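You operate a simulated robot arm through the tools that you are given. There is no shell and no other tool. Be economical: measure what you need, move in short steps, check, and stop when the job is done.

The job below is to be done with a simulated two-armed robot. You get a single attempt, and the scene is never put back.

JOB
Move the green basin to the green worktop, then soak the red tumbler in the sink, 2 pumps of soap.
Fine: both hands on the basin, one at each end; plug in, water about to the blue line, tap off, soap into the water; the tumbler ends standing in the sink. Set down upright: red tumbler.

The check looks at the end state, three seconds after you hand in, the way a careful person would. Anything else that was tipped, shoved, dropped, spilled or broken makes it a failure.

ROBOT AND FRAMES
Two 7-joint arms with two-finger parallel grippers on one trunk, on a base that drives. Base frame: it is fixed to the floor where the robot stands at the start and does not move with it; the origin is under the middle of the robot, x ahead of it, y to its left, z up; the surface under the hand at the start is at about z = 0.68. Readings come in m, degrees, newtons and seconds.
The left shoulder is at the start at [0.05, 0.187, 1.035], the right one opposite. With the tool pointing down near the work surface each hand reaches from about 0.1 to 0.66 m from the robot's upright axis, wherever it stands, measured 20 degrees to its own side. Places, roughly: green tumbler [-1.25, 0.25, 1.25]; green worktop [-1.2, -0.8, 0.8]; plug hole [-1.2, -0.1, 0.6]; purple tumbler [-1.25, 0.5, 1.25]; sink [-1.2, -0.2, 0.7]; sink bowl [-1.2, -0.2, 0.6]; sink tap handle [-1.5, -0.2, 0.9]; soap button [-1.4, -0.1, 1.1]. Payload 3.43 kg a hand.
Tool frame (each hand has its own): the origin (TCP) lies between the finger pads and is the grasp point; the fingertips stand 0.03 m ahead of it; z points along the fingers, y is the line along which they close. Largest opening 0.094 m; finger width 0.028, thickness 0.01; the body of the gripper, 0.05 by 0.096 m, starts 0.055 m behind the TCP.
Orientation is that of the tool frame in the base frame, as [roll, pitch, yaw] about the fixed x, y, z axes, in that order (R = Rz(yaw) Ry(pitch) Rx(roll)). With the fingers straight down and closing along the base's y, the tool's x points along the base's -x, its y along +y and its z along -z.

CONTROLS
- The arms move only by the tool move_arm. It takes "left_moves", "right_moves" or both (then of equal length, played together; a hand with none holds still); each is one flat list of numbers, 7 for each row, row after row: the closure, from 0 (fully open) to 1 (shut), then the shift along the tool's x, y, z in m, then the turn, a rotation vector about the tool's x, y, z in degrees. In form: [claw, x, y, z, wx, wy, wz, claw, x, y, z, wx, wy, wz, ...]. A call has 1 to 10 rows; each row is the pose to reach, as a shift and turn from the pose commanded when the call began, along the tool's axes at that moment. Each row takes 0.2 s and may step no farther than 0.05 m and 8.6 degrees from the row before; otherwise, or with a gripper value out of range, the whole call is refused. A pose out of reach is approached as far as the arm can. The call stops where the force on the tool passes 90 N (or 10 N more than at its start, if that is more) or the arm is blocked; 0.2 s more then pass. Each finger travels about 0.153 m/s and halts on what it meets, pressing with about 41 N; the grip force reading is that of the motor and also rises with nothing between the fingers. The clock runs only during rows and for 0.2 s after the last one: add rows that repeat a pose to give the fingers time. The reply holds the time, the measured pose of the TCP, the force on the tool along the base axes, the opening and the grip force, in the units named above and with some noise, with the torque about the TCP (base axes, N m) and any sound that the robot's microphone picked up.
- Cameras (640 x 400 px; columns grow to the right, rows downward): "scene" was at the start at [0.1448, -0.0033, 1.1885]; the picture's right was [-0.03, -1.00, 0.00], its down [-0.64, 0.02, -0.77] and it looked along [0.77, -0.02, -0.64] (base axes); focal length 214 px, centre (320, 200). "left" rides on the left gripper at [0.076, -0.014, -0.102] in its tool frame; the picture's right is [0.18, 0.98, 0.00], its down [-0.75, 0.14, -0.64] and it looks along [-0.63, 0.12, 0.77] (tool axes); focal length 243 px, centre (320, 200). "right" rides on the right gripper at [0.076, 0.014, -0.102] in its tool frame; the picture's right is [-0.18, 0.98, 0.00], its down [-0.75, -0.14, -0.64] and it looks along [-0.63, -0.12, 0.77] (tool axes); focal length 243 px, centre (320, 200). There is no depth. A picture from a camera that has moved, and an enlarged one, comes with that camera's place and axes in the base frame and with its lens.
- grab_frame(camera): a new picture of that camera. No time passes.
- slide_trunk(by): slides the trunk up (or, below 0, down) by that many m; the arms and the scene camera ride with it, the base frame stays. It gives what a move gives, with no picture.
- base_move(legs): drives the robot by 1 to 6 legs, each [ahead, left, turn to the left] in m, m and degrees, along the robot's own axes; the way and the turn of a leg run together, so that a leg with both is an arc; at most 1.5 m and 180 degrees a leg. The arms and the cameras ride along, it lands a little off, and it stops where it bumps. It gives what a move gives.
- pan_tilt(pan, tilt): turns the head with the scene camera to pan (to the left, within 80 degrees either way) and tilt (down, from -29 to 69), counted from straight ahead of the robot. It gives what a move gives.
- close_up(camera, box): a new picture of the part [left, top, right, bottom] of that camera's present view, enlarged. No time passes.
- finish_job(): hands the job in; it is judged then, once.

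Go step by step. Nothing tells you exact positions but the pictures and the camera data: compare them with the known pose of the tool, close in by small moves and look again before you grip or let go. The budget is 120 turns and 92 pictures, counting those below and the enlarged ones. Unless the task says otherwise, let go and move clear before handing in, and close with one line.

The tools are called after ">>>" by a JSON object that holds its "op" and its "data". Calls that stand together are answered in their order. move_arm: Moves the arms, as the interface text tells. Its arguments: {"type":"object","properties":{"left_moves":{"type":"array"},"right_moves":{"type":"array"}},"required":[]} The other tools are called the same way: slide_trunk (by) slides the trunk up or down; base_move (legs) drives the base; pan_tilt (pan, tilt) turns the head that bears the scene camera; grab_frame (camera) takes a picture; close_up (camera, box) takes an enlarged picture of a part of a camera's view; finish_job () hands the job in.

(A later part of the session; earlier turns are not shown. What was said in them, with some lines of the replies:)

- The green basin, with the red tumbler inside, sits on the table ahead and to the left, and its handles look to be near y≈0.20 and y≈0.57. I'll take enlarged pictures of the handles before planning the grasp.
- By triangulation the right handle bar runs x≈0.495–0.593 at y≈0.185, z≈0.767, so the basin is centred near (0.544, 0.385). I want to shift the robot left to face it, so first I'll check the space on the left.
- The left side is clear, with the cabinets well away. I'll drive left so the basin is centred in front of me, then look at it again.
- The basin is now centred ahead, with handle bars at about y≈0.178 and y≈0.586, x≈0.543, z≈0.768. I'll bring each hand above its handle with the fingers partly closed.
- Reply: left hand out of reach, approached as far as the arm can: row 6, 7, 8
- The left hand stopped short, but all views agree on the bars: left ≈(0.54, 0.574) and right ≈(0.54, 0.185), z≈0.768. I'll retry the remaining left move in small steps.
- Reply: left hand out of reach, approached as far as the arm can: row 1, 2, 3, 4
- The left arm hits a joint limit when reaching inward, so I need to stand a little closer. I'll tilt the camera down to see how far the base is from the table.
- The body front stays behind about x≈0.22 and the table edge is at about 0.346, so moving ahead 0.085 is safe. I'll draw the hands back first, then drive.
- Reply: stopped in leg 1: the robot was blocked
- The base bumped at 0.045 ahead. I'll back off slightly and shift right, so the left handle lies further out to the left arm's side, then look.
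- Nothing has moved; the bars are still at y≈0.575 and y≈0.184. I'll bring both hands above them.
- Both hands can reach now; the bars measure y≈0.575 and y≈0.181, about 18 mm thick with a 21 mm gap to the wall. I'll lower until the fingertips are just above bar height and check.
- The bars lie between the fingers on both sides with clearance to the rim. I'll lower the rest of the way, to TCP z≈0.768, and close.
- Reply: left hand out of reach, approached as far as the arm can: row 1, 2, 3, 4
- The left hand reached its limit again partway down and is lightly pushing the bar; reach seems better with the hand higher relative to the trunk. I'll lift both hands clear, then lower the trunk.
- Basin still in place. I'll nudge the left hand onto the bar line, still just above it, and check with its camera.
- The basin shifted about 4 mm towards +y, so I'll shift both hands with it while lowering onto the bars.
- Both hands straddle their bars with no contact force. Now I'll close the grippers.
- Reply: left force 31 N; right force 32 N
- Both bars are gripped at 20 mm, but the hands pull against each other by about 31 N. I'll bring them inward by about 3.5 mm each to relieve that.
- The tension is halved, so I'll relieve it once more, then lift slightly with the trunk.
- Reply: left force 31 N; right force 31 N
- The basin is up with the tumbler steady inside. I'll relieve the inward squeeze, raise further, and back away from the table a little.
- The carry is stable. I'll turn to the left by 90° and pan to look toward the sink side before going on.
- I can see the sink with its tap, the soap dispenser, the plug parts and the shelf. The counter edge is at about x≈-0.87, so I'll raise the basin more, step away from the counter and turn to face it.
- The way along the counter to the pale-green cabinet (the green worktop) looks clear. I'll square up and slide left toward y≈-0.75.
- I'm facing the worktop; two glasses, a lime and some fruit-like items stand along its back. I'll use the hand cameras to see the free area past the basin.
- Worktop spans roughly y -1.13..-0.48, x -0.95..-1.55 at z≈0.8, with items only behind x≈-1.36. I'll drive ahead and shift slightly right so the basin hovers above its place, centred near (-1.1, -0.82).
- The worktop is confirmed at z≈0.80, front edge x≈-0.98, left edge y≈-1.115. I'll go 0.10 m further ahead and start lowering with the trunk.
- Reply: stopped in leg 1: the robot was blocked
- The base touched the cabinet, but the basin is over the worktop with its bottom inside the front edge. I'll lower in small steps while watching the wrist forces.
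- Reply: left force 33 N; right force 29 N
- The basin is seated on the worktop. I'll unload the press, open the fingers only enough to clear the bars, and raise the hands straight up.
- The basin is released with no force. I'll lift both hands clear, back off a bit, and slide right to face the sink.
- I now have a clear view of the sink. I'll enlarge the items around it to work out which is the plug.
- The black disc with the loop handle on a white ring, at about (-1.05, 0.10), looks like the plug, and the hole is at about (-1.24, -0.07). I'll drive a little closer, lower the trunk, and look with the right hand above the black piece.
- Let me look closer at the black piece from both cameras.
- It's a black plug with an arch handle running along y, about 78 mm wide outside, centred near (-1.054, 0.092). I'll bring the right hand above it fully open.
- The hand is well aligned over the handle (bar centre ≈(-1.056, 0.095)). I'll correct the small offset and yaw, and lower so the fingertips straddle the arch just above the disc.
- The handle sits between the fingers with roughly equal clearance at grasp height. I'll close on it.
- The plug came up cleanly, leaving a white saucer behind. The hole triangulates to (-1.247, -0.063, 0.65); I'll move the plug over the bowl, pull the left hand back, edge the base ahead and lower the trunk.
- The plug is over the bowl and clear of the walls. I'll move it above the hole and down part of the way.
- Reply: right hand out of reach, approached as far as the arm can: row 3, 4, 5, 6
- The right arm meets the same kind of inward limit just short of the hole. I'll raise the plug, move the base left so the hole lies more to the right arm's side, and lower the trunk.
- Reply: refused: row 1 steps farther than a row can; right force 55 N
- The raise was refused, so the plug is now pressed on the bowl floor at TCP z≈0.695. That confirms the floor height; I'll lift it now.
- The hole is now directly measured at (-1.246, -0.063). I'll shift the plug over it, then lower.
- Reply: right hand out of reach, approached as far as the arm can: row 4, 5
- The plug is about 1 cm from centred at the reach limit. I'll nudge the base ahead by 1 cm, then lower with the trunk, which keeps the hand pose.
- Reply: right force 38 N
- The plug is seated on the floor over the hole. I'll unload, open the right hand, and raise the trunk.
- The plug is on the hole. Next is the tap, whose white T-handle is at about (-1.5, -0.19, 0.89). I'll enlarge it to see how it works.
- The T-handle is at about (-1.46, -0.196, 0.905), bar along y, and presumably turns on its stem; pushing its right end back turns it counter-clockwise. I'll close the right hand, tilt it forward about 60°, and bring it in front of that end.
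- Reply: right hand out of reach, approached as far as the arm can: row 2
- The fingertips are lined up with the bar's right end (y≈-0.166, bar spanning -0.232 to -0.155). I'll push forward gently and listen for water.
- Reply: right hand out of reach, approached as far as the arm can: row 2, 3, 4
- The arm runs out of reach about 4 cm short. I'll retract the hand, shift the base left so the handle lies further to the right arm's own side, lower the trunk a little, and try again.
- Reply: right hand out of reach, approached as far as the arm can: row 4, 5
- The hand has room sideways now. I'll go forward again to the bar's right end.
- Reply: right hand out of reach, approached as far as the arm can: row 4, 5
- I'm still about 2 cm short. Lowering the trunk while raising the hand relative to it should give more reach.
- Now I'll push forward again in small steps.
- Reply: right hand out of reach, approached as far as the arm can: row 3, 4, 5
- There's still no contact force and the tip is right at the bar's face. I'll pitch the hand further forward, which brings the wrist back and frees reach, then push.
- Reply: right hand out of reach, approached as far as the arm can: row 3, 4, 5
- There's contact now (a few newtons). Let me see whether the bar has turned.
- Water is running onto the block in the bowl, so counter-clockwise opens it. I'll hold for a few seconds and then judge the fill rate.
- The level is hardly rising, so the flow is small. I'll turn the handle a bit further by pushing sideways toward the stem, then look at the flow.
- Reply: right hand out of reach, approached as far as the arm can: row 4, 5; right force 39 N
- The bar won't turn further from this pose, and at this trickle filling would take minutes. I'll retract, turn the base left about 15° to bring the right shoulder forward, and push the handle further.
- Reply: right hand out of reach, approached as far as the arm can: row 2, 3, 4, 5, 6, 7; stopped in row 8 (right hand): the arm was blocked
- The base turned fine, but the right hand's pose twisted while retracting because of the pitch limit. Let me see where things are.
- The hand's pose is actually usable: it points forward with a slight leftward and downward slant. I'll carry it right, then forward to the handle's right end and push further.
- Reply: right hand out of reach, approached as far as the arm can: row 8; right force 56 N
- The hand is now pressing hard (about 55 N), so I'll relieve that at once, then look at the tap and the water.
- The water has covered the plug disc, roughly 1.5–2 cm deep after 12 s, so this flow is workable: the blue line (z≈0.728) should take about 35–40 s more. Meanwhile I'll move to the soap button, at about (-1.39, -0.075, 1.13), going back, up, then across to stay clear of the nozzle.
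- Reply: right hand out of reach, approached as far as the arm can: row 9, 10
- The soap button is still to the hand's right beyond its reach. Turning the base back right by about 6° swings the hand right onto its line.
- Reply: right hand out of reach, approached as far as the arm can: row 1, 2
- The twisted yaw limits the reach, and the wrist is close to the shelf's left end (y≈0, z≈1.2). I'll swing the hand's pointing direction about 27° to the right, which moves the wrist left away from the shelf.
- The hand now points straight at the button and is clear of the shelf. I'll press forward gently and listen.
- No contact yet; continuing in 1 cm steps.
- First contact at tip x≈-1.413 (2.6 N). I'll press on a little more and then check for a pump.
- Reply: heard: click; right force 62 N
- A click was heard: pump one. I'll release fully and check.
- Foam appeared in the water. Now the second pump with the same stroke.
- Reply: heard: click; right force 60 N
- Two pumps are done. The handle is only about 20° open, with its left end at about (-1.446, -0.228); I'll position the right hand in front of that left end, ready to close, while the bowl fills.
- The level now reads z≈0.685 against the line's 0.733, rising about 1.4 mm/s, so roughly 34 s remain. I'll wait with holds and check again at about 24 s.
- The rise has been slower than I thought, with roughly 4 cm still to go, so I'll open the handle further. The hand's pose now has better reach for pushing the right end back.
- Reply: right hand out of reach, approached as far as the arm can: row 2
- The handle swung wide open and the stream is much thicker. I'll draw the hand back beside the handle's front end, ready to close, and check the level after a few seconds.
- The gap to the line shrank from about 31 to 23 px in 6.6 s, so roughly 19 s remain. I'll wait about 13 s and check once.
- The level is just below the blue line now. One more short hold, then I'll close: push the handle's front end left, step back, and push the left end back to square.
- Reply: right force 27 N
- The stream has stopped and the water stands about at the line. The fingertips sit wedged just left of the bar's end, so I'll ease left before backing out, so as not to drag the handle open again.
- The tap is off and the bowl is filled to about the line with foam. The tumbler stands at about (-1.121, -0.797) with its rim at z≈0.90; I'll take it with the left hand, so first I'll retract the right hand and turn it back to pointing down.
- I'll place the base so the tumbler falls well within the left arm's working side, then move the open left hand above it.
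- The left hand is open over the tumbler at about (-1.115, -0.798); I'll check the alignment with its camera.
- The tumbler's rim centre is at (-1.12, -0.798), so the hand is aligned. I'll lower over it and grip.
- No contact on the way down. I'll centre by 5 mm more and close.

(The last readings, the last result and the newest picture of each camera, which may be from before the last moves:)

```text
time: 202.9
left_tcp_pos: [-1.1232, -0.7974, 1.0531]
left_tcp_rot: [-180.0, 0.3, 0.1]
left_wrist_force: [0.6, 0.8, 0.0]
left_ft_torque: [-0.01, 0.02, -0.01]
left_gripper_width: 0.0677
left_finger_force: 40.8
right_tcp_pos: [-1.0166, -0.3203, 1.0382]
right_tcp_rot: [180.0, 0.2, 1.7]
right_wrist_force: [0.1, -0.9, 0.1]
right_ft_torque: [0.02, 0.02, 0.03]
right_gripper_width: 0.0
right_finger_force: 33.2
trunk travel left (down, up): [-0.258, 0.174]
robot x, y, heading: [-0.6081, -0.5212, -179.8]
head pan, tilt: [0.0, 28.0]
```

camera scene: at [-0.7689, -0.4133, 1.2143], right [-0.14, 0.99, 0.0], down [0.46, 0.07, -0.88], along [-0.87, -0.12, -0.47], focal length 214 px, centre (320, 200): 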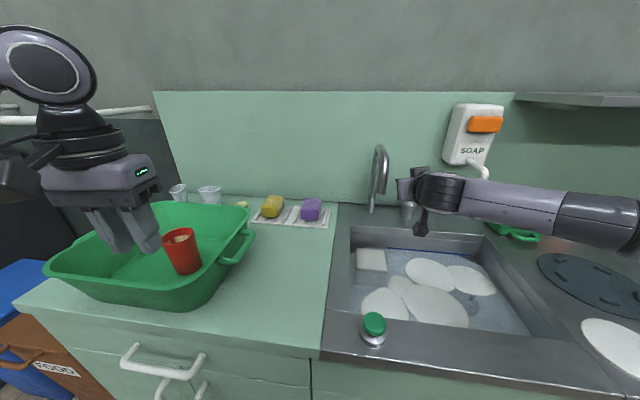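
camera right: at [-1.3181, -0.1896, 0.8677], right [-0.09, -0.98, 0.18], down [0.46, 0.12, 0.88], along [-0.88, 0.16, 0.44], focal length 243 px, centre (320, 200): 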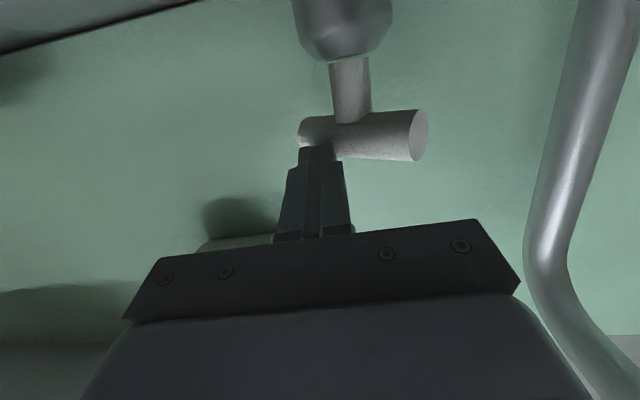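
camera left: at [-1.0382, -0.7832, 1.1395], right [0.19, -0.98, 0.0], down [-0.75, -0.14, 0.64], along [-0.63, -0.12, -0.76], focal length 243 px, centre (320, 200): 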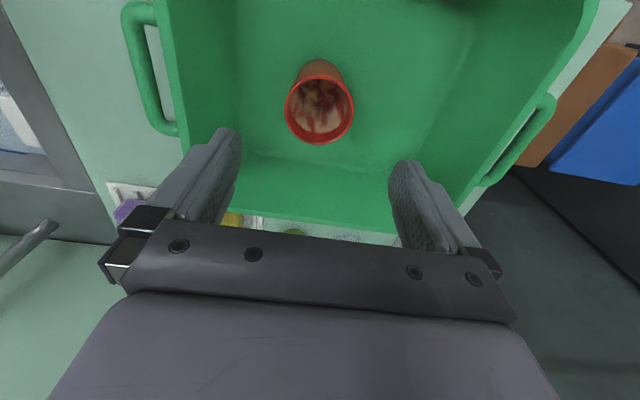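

The tumbler is held (68 mm) and lifted clear of the basin. I'll carry it right, in front of the sink, to about (-1.15, -0.20).

>>> {"op": "base_move", "data": {"legs": [[-0.05, 0, 0], [0, -0.3, 0], [0, -0.297, 0], [0.04, 0, 0]]}}

>>> {"op": "pan_tilt", "data": {"pan": 25, "tilt": 48}}

>>> {"op": "grab_frame", "data": {"camera": "scene"}}

```text
time: 209.9
left_tcp_pos: [-1.1121, -0.1988, 1.0523]
left_tcp_rot: [180.0, 0.2, 0.3]
left_wrist_force: [0.4, 0.8, -1.2]
left_ft_torque: [0.04, -0.01, 0.01]
left_gripper_width: 0.0676
left_finger_force: 40.6
right_tcp_pos: [-1.0053, 0.2779, 1.0389]
right_tcp_rot: [-179.9, 0.1, 1.8]
right_wrist_force: [0.7, 0.2, 0.0]
right_ft_torque: [-0.03, 0.0, -0.01]
right_gripper_width: 0.0
right_finger_force: 33.0
trunk travel left (down, up): [-0.258, 0.174]
robot x, y, heading: [-0.5959, 0.0759, -179.8]
head pan, tilt: [0.0, 28.0]
```

```text
time: 210.8
left_tcp_pos: [-1.112, -0.1987, 1.0525]
left_tcp_rot: [180.0, 0.3, 0.3]
left_wrist_force: [0.3, -0.2, -0.3]
left_ft_torque: [0.01, -0.02, -0.05]
left_gripper_width: 0.0677
left_finger_force: 41.3
right_tcp_pos: [-1.0041, 0.2786, 1.0384]
right_tcp_rot: [-179.9, 0.1, 1.8]
right_wrist_force: [-1.2, 0.1, -0.9]
right_ft_torque: [0.04, 0.03, 0.0]
right_gripper_width: 0.0001
right_finger_force: 33.5
trunk travel left (down, up): [-0.258, 0.174]
robot x, y, heading: [-0.5951, 0.0781, -179.9]
head pan, tilt: [25.0, 48.0]
```

```text
3 pictures are left
camera scene: at [-0.7245, 0.0442, 1.1844], right [-0.42, 0.91, 0.0], down [0.67, 0.32, -0.67], along [-0.61, -0.28, -0.74], focal length 214 px, centre (320, 200)
```

scene: 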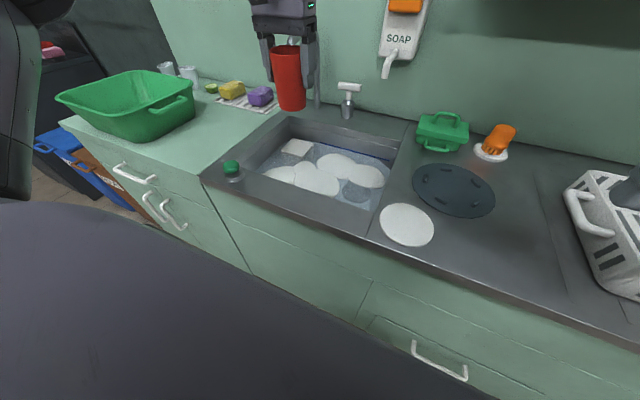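

The tumbler hangs upright in front of the bowl, and there is free water to the front of the block and plug. I'll raise the right hand so it clears the counter, bring the tumbler forward over the bowl, and lower the trunk.

>>> {"op": "move_arm", "data": {"left_moves": [1, -0.012, 0, 0, 0, 0, 0, 1, -0.024, 0, 0, 0, 0, 0, 1, -0.036, 0, 0, 0, 0, 0, 1, -0.048, 0, 0, 0, 0, 0], "right_moves": [1, 0.01, 0, -0.045, 0, 0, 0, 1, 0.02, 0, -0.09, 0, 0, 0, 1, 0.03, 0, -0.135, 0, 0, 0, 1, 0.04, 0, -0.18, 0, 0, 0]}}

>>> {"op": "slide_trunk", "data": {"by": -0.2}}

```text
time: 211.8
left_tcp_pos: [-1.1341, -0.2082, 1.0465]
left_tcp_rot: [-180.0, 0.4, 0.4]
left_wrist_force: [-0.2, 0.8, -0.7]
left_ft_torque: [-0.01, 0.03, 0.05]
left_gripper_width: 0.0674
left_finger_force: 41.2
left hand out of reach, approached as far as the arm can: row 2, 3, 4
right_tcp_pos: [-0.9618, 0.2773, 1.219]
right_tcp_rot: [179.8, 0.3, 1.9]
right_wrist_force: [-0.3, 0.6, -0.1]
right_ft_torque: [-0.04, -0.01, -0.01]
right_gripper_width: 0.0
right_finger_force: 33.2
trunk travel left (down, up): [-0.258, 0.174]
robot x, y, heading: [-0.5962, 0.0799, -179.8]
head pan, tilt: [25.0, 48.0]
```

```text
time: 214.0
left_tcp_pos: [-1.1328, -0.208, 0.8484]
left_tcp_rot: [179.9, 0.3, 0.3]
left_wrist_force: [0.1, -0.5, -0.1]
left_ft_torque: [0.01, -0.01, 0.02]
left_gripper_width: 0.0678
left_finger_force: 41.0
right_tcp_pos: [-0.9632, 0.2786, 1.019]
right_tcp_rot: [179.9, 0.1, 1.8]
right_wrist_force: [0.0, -0.2, -0.2]
right_ft_torque: [-0.02, 0.03, 0.01]
right_gripper_width: 0.0002
right_finger_force: 33.3
trunk travel left (down, up): [-0.058, 0.374]
robot x, y, heading: [-0.5949, 0.0793, -179.5]
head pan, tilt: [25.0, 48.0]
```

I'll edge the base ahead 2 cm to be more inside the bowl, then lower the tumbler toward the floor.

>>> {"op": "base_move", "data": {"legs": [[0.02, 0, 0]]}}

>>> {"op": "slide_trunk", "data": {"by": -0.05}}

>>> {"op": "move_arm", "data": {"left_moves": [1, 0, 0, 0.015, 0, 0, 0, 1, 0, 0, 0.03, 0, 0, 0, 1, 0, 0, 0.045, 0, 0, 0]}}

```text
time: 214.8
left_tcp_pos: [-1.1529, -0.2076, 0.8468]
left_tcp_rot: [180.0, 0.2, 0.3]
left_wrist_force: [0.4, 0.3, -0.4]
left_ft_torque: [0.01, 0.01, 0.0]
left_gripper_width: 0.0677
left_finger_force: 41.1
right_tcp_pos: [-0.9832, 0.2786, 1.0192]
right_tcp_rot: [-179.9, 0.1, 1.7]
right_wrist_force: [0.4, 0.3, -0.8]
right_ft_torque: [0.0, -0.01, -0.01]
right_gripper_width: 0.0
right_finger_force: 32.8
trunk travel left (down, up): [-0.058, 0.374]
robot x, y, heading: [-0.6116, 0.08, -179.6]
head pan, tilt: [25.0, 48.0]
```

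```text
time: 215.7
left_tcp_pos: [-1.1525, -0.2076, 0.7971]
left_tcp_rot: [-179.9, 0.4, 0.4]
left_wrist_force: [0.3, 0.3, -0.6]
left_ft_torque: [0.0, -0.01, -0.04]
left_gripper_width: 0.0677
left_finger_force: 40.7
right_tcp_pos: [-0.9834, 0.2784, 0.9699]
right_tcp_rot: [179.9, 0.1, 1.8]
right_wrist_force: [-0.1, 0.0, -0.3]
right_ft_torque: [-0.02, -0.01, 0.01]
right_gripper_width: 0.0
right_finger_force: 32.9
trunk travel left (down, up): [-0.008, 0.424]
robot x, y, heading: [-0.6118, 0.0817, -179.7]
head pan, tilt: [25.0, 48.0]
```

```text
time: 216.5
left_tcp_pos: [-1.1531, -0.2061, 0.7526]
left_tcp_rot: [-179.9, 0.3, 0.3]
left_wrist_force: [1.1, 0.2, -1.1]
left_ft_torque: [0.0, -0.02, 0.0]
left_gripper_width: 0.0679
left_finger_force: 41.4
right_tcp_pos: [-0.9828, 0.2781, 0.9701]
right_tcp_rot: [180.0, 0.1, 1.8]
right_wrist_force: [0.4, 1.9, -1.2]
right_ft_torque: [-0.02, 0.0, 0.02]
right_gripper_width: 0.0001
right_finger_force: 32.7
trunk travel left (down, up): [-0.008, 0.424]
robot x, y, heading: [-0.6181, 0.0756, -179.8]
head pan, tilt: [25.0, 48.0]
```

Reach is fine at this depth. Floor contact is expected near TCP z≈0.725, so I'll go down in small steps.

>>> {"op": "move_arm", "data": {"left_moves": [1, 0, 0, 0.01, 0, 0, 0, 1, 0, 0, 0.018, 0, 0, 0]}}

>>> {"op": "move_arm", "data": {"left_moves": [1, 0, 0, 0.005, 0, 0, 0]}}

>>> {"op": "move_arm", "data": {"left_moves": [1, 0, 0, 0.004, 0, 0, 0]}}

```text
time: 217.1
left_tcp_pos: [-1.1533, -0.2065, 0.733]
left_tcp_rot: [179.9, 0.3, 0.4]
left_wrist_force: [0.2, 0.7, 0.2]
left_ft_torque: [0.03, 0.02, 0.01]
left_gripper_width: 0.0678
left_finger_force: 41.1
right_tcp_pos: [-0.9828, 0.2781, 0.9694]
right_tcp_rot: [179.9, 0.1, 1.9]
right_wrist_force: [-1.1, -0.2, -0.8]
right_ft_torque: [-0.01, -0.04, -0.02]
right_gripper_width: 0.0
right_finger_force: 33.2
trunk travel left (down, up): [-0.008, 0.424]
robot x, y, heading: [-0.6097, 0.0774, -180.0]
head pan, tilt: [25.0, 48.0]
```

```text
time: 217.5
left_tcp_pos: [-1.1533, -0.2067, 0.7286]
left_tcp_rot: [-179.9, 0.3, 0.4]
left_wrist_force: [0.3, -1.0, -0.3]
left_ft_torque: [-0.01, 0.0, -0.01]
left_gripper_width: 0.0677
left_finger_force: 41.4
right_tcp_pos: [-0.9809, 0.2786, 0.9688]
right_tcp_rot: [-180.0, 0.1, 1.8]
right_wrist_force: [0.0, -0.7, 0.3]
right_ft_torque: [-0.02, 0.0, -0.01]
right_gripper_width: 0.0
right_finger_force: 32.7
trunk travel left (down, up): [-0.008, 0.424]
robot x, y, heading: [-0.617, 0.0776, -179.7]
head pan, tilt: [25.0, 48.0]
```

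```text
time: 217.9
left_tcp_pos: [-1.1532, -0.2079, 0.724]
left_tcp_rot: [-180.0, 0.2, 0.2]
left_wrist_force: [-0.5, -0.1, -0.7]
left_ft_torque: [0.0, -0.02, -0.02]
left_gripper_width: 0.0676
left_finger_force: 40.9
right_tcp_pos: [-0.9819, 0.2764, 0.9691]
right_tcp_rot: [179.9, 0.1, 1.7]
right_wrist_force: [-0.1, -0.7, -0.1]
right_ft_torque: [-0.01, -0.01, 0.01]
right_gripper_width: 0.0001
right_finger_force: 32.4
trunk travel left (down, up): [-0.008, 0.424]
robot x, y, heading: [-0.6157, 0.0726, -179.7]
head pan, tilt: [25.0, 48.0]
```

>>> {"op": "move_arm", "data": {"left_moves": [1, 0, 0, 0.004, 0, 0, 0]}}

>>> {"op": "move_arm", "data": {"left_moves": [1, 0, 0, 0.004, 0, 0, 0]}}

```text
time: 218.3
left_tcp_pos: [-1.1535, -0.2081, 0.7225]
left_tcp_rot: [-180.0, 0.5, 0.3]
left_wrist_force: [1.1, -1.0, 4.8]
left_ft_torque: [0.11, -0.05, -0.02]
left_gripper_width: 0.0678
left_finger_force: 40.9
right_tcp_pos: [-0.9832, 0.2782, 0.9692]
right_tcp_rot: [179.9, 0.2, 1.8]
right_wrist_force: [-0.3, 0.1, -0.9]
right_ft_torque: [-0.01, 0.06, 0.01]
right_gripper_width: 0.0001
right_finger_force: 32.6
trunk travel left (down, up): [-0.008, 0.424]
robot x, y, heading: [-0.6146, 0.078, -180.0]
head pan, tilt: [25.0, 48.0]
```

```text
time: 218.7
left_tcp_pos: [-1.1531, -0.2074, 0.7217]
left_tcp_rot: [-179.9, 0.9, 0.4]
left_wrist_force: [0.1, -3.7, 27.8]
left_ft_torque: [0.19, -0.45, -0.07]
left_gripper_width: 0.068
left_finger_force: 41.4
right_tcp_pos: [-0.9814, 0.2785, 0.972]
right_tcp_rot: [179.9, 0.3, 1.9]
right_wrist_force: [-0.4, 0.2, 0.2]
right_ft_torque: [0.05, 0.02, -0.01]
right_gripper_width: 0.0001
right_finger_force: 33.5
trunk travel left (down, up): [-0.008, 0.424]
robot x, y, heading: [-0.6177, 0.0783, -179.7]
head pan, tilt: [25.0, 48.0]
```

The tumbler is on the bowl floor. I'll unload, open slowly, and look.

>>> {"op": "move_arm", "data": {"left_moves": [1, 0, 0, -0.006, 0, 0, 0, 0.15, 0, 0, -0.006, 0, 0, 0, 0.02, 0, 0, -0.006, 0, 0, 0, 0.02, 0, 0, -0.006, 0, 0, 0]}}

>>> {"op": "close_up", "data": {"camera": "scene", "box": [180, 20, 440, 240]}}

```text
time: 219.7
left_tcp_pos: [-1.1532, -0.2075, 0.7226]
left_tcp_rot: [180.0, 0.2, 0.3]
left_wrist_force: [0.0, -0.4, 0.8]
left_ft_torque: [0.03, -0.02, 0.0]
left_gripper_width: 0.0922
left_finger_force: 0.1
right_tcp_pos: [-0.9828, 0.2779, 0.9703]
right_tcp_rot: [-180.0, 0.1, 1.8]
right_wrist_force: [0.0, 0.4, 0.0]
right_ft_torque: [0.01, -0.03, -0.02]
right_gripper_width: 0.0
right_finger_force: 32.7
trunk travel left (down, up): [-0.008, 0.424]
robot x, y, heading: [-0.6146, 0.0784, -179.7]
head pan, tilt: [25.0, 48.0]
```

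```text
1.82 times, centred on (310, 130) of scene
camera zoom: at [-0.744, 0.044, 0.9343], right [-0.43, 0.9, 0.0], down [0.67, 0.32, -0.67], along [-0.61, -0.29, -0.74], focal length 390 px, centre (338, 327)
```

zoom: 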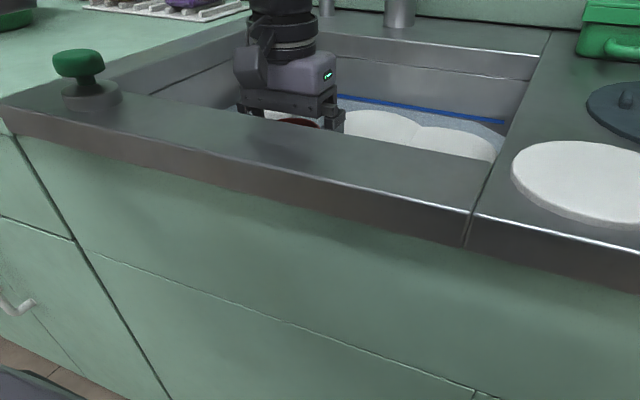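

The fingers are open around the tumbler. I'll raise the left hand straight up, then the trunk, to look from above.

>>> {"op": "move_arm", "data": {"left_moves": [0, 0, 0, -0.02, 0, 0, 0, 0, 0, 0, -0.04, 0, 0, 0, 0, 0, 0, -0.07, 0, 0, 0, 0, 0, 0, -0.1, 0, 0, 0, 0, 0, 0, -0.14, 0, 0, 0]}}

>>> {"op": "slide_trunk", "data": {"by": 0.3}}

>>> {"op": "base_move", "data": {"legs": [[-0.12, 0, 0]]}}

>>> {"op": "grab_frame", "data": {"camera": "scene"}}

```text
time: 220.9
left_tcp_pos: [-1.1319, -0.2191, 0.8548]
left_tcp_rot: [-180.0, 0.2, 0.4]
left_wrist_force: [0.2, -0.2, -0.1]
left_ft_torque: [0.03, 0.01, 0.02]
left_gripper_width: 0.0939
left_finger_force: 0.1
left hand out of reach, approached as far as the arm can: row 4, 5
right_tcp_pos: [-0.9824, 0.2782, 0.9696]
right_tcp_rot: [-180.0, 0.0, 1.9]
right_wrist_force: [-0.2, -0.3, -0.1]
right_ft_torque: [0.0, -0.02, -0.01]
right_gripper_width: 0.0
right_finger_force: 32.9
trunk travel left (down, up): [-0.008, 0.424]
robot x, y, heading: [-0.6155, 0.0763, -179.8]
head pan, tilt: [25.0, 48.0]
```

```text
time: 223.9
left_tcp_pos: [-1.1325, -0.219, 1.1536]
left_tcp_rot: [-179.9, 0.4, 0.4]
left_wrist_force: [-0.3, 0.0, 0.8]
left_ft_torque: [-0.01, -0.01, 0.02]
left_gripper_width: 0.0941
left_finger_force: 0.0
right_tcp_pos: [-0.9825, 0.2792, 1.269]
right_tcp_rot: [180.0, 0.1, 1.8]
right_wrist_force: [0.5, -0.2, -0.2]
right_ft_torque: [0.01, -0.01, 0.04]
right_gripper_width: 0.0
right_finger_force: 33.0
trunk travel left (down, up): [-0.308, 0.124]
robot x, y, heading: [-0.6172, 0.0767, -179.8]
head pan, tilt: [25.0, 48.0]
```

```text
time: 225.1
left_tcp_pos: [-1.0115, -0.2183, 1.1544]
left_tcp_rot: [-179.9, 0.4, 0.5]
left_wrist_force: [-0.5, -0.6, 0.3]
left_ft_torque: [0.0, 0.04, 0.02]
left_gripper_width: 0.0941
left_finger_force: 0.0
right_tcp_pos: [-0.8626, 0.2782, 1.2695]
right_tcp_rot: [180.0, 0.3, 1.9]
right_wrist_force: [-0.3, 0.1, 0.2]
right_ft_torque: [0.02, 0.01, 0.04]
right_gripper_width: 0.0001
right_finger_force: 33.4
trunk travel left (down, up): [-0.308, 0.124]
robot x, y, heading: [-0.4925, 0.0761, -180.2]
head pan, tilt: [25.0, 48.0]
```

```text
1 pictures are left
camera scene: at [-0.6231, 0.0445, 1.2344], right [-0.43, 0.9, 0.0], down [0.67, 0.32, -0.67], along [-0.61, -0.29, -0.74], focal length 214 px, centre (320, 200)
```

scene: 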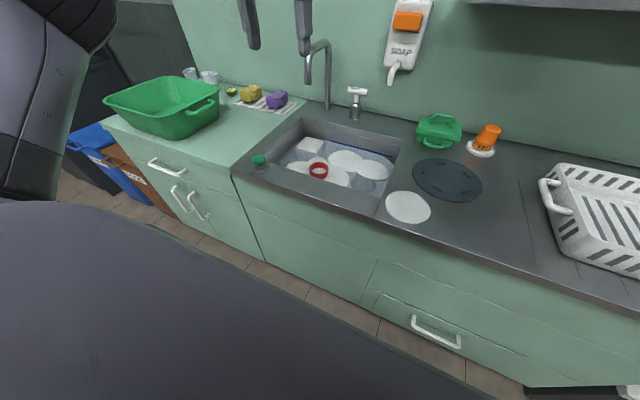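

The tumbler stands in the soapy water. I'll use the last picture to verify it and the closed tap up close.

>>> {"op": "close_up", "data": {"camera": "scene", "box": [220, 30, 440, 240]}}

```text
1.90 times, centred on (330, 135) of scene
camera zoom: at [-0.6231, 0.0445, 1.2344], right [-0.43, 0.9, 0.0], down [0.67, 0.32, -0.67], along [-0.61, -0.29, -0.74], focal length 408 px, centre (301, 324)
```

zoom: 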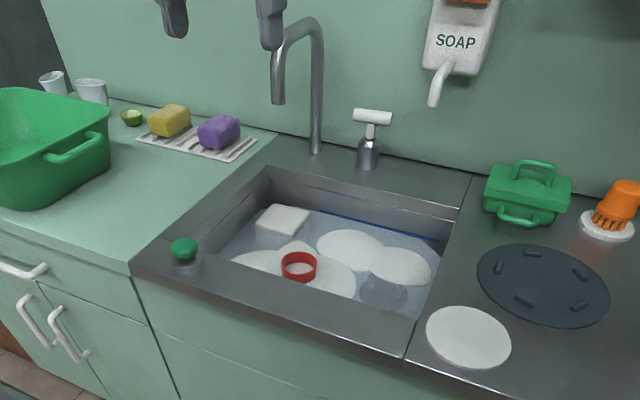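

Everything checks out: the water is about at the blue line with foam on it, the tap is off with no stream, the plug is in, the tumbler is upright in the bowl, the basin is on the worktop, and both hands are clear. I'm handing in.

>>> {"op": "finish_job", "data": {}}

```text
The job is handed in.
```

The green basin is on the green worktop, and the red tumbler stands upright in the sink in soapy water (2 pumps) up to about the blue line, with the plug in and the tap off.
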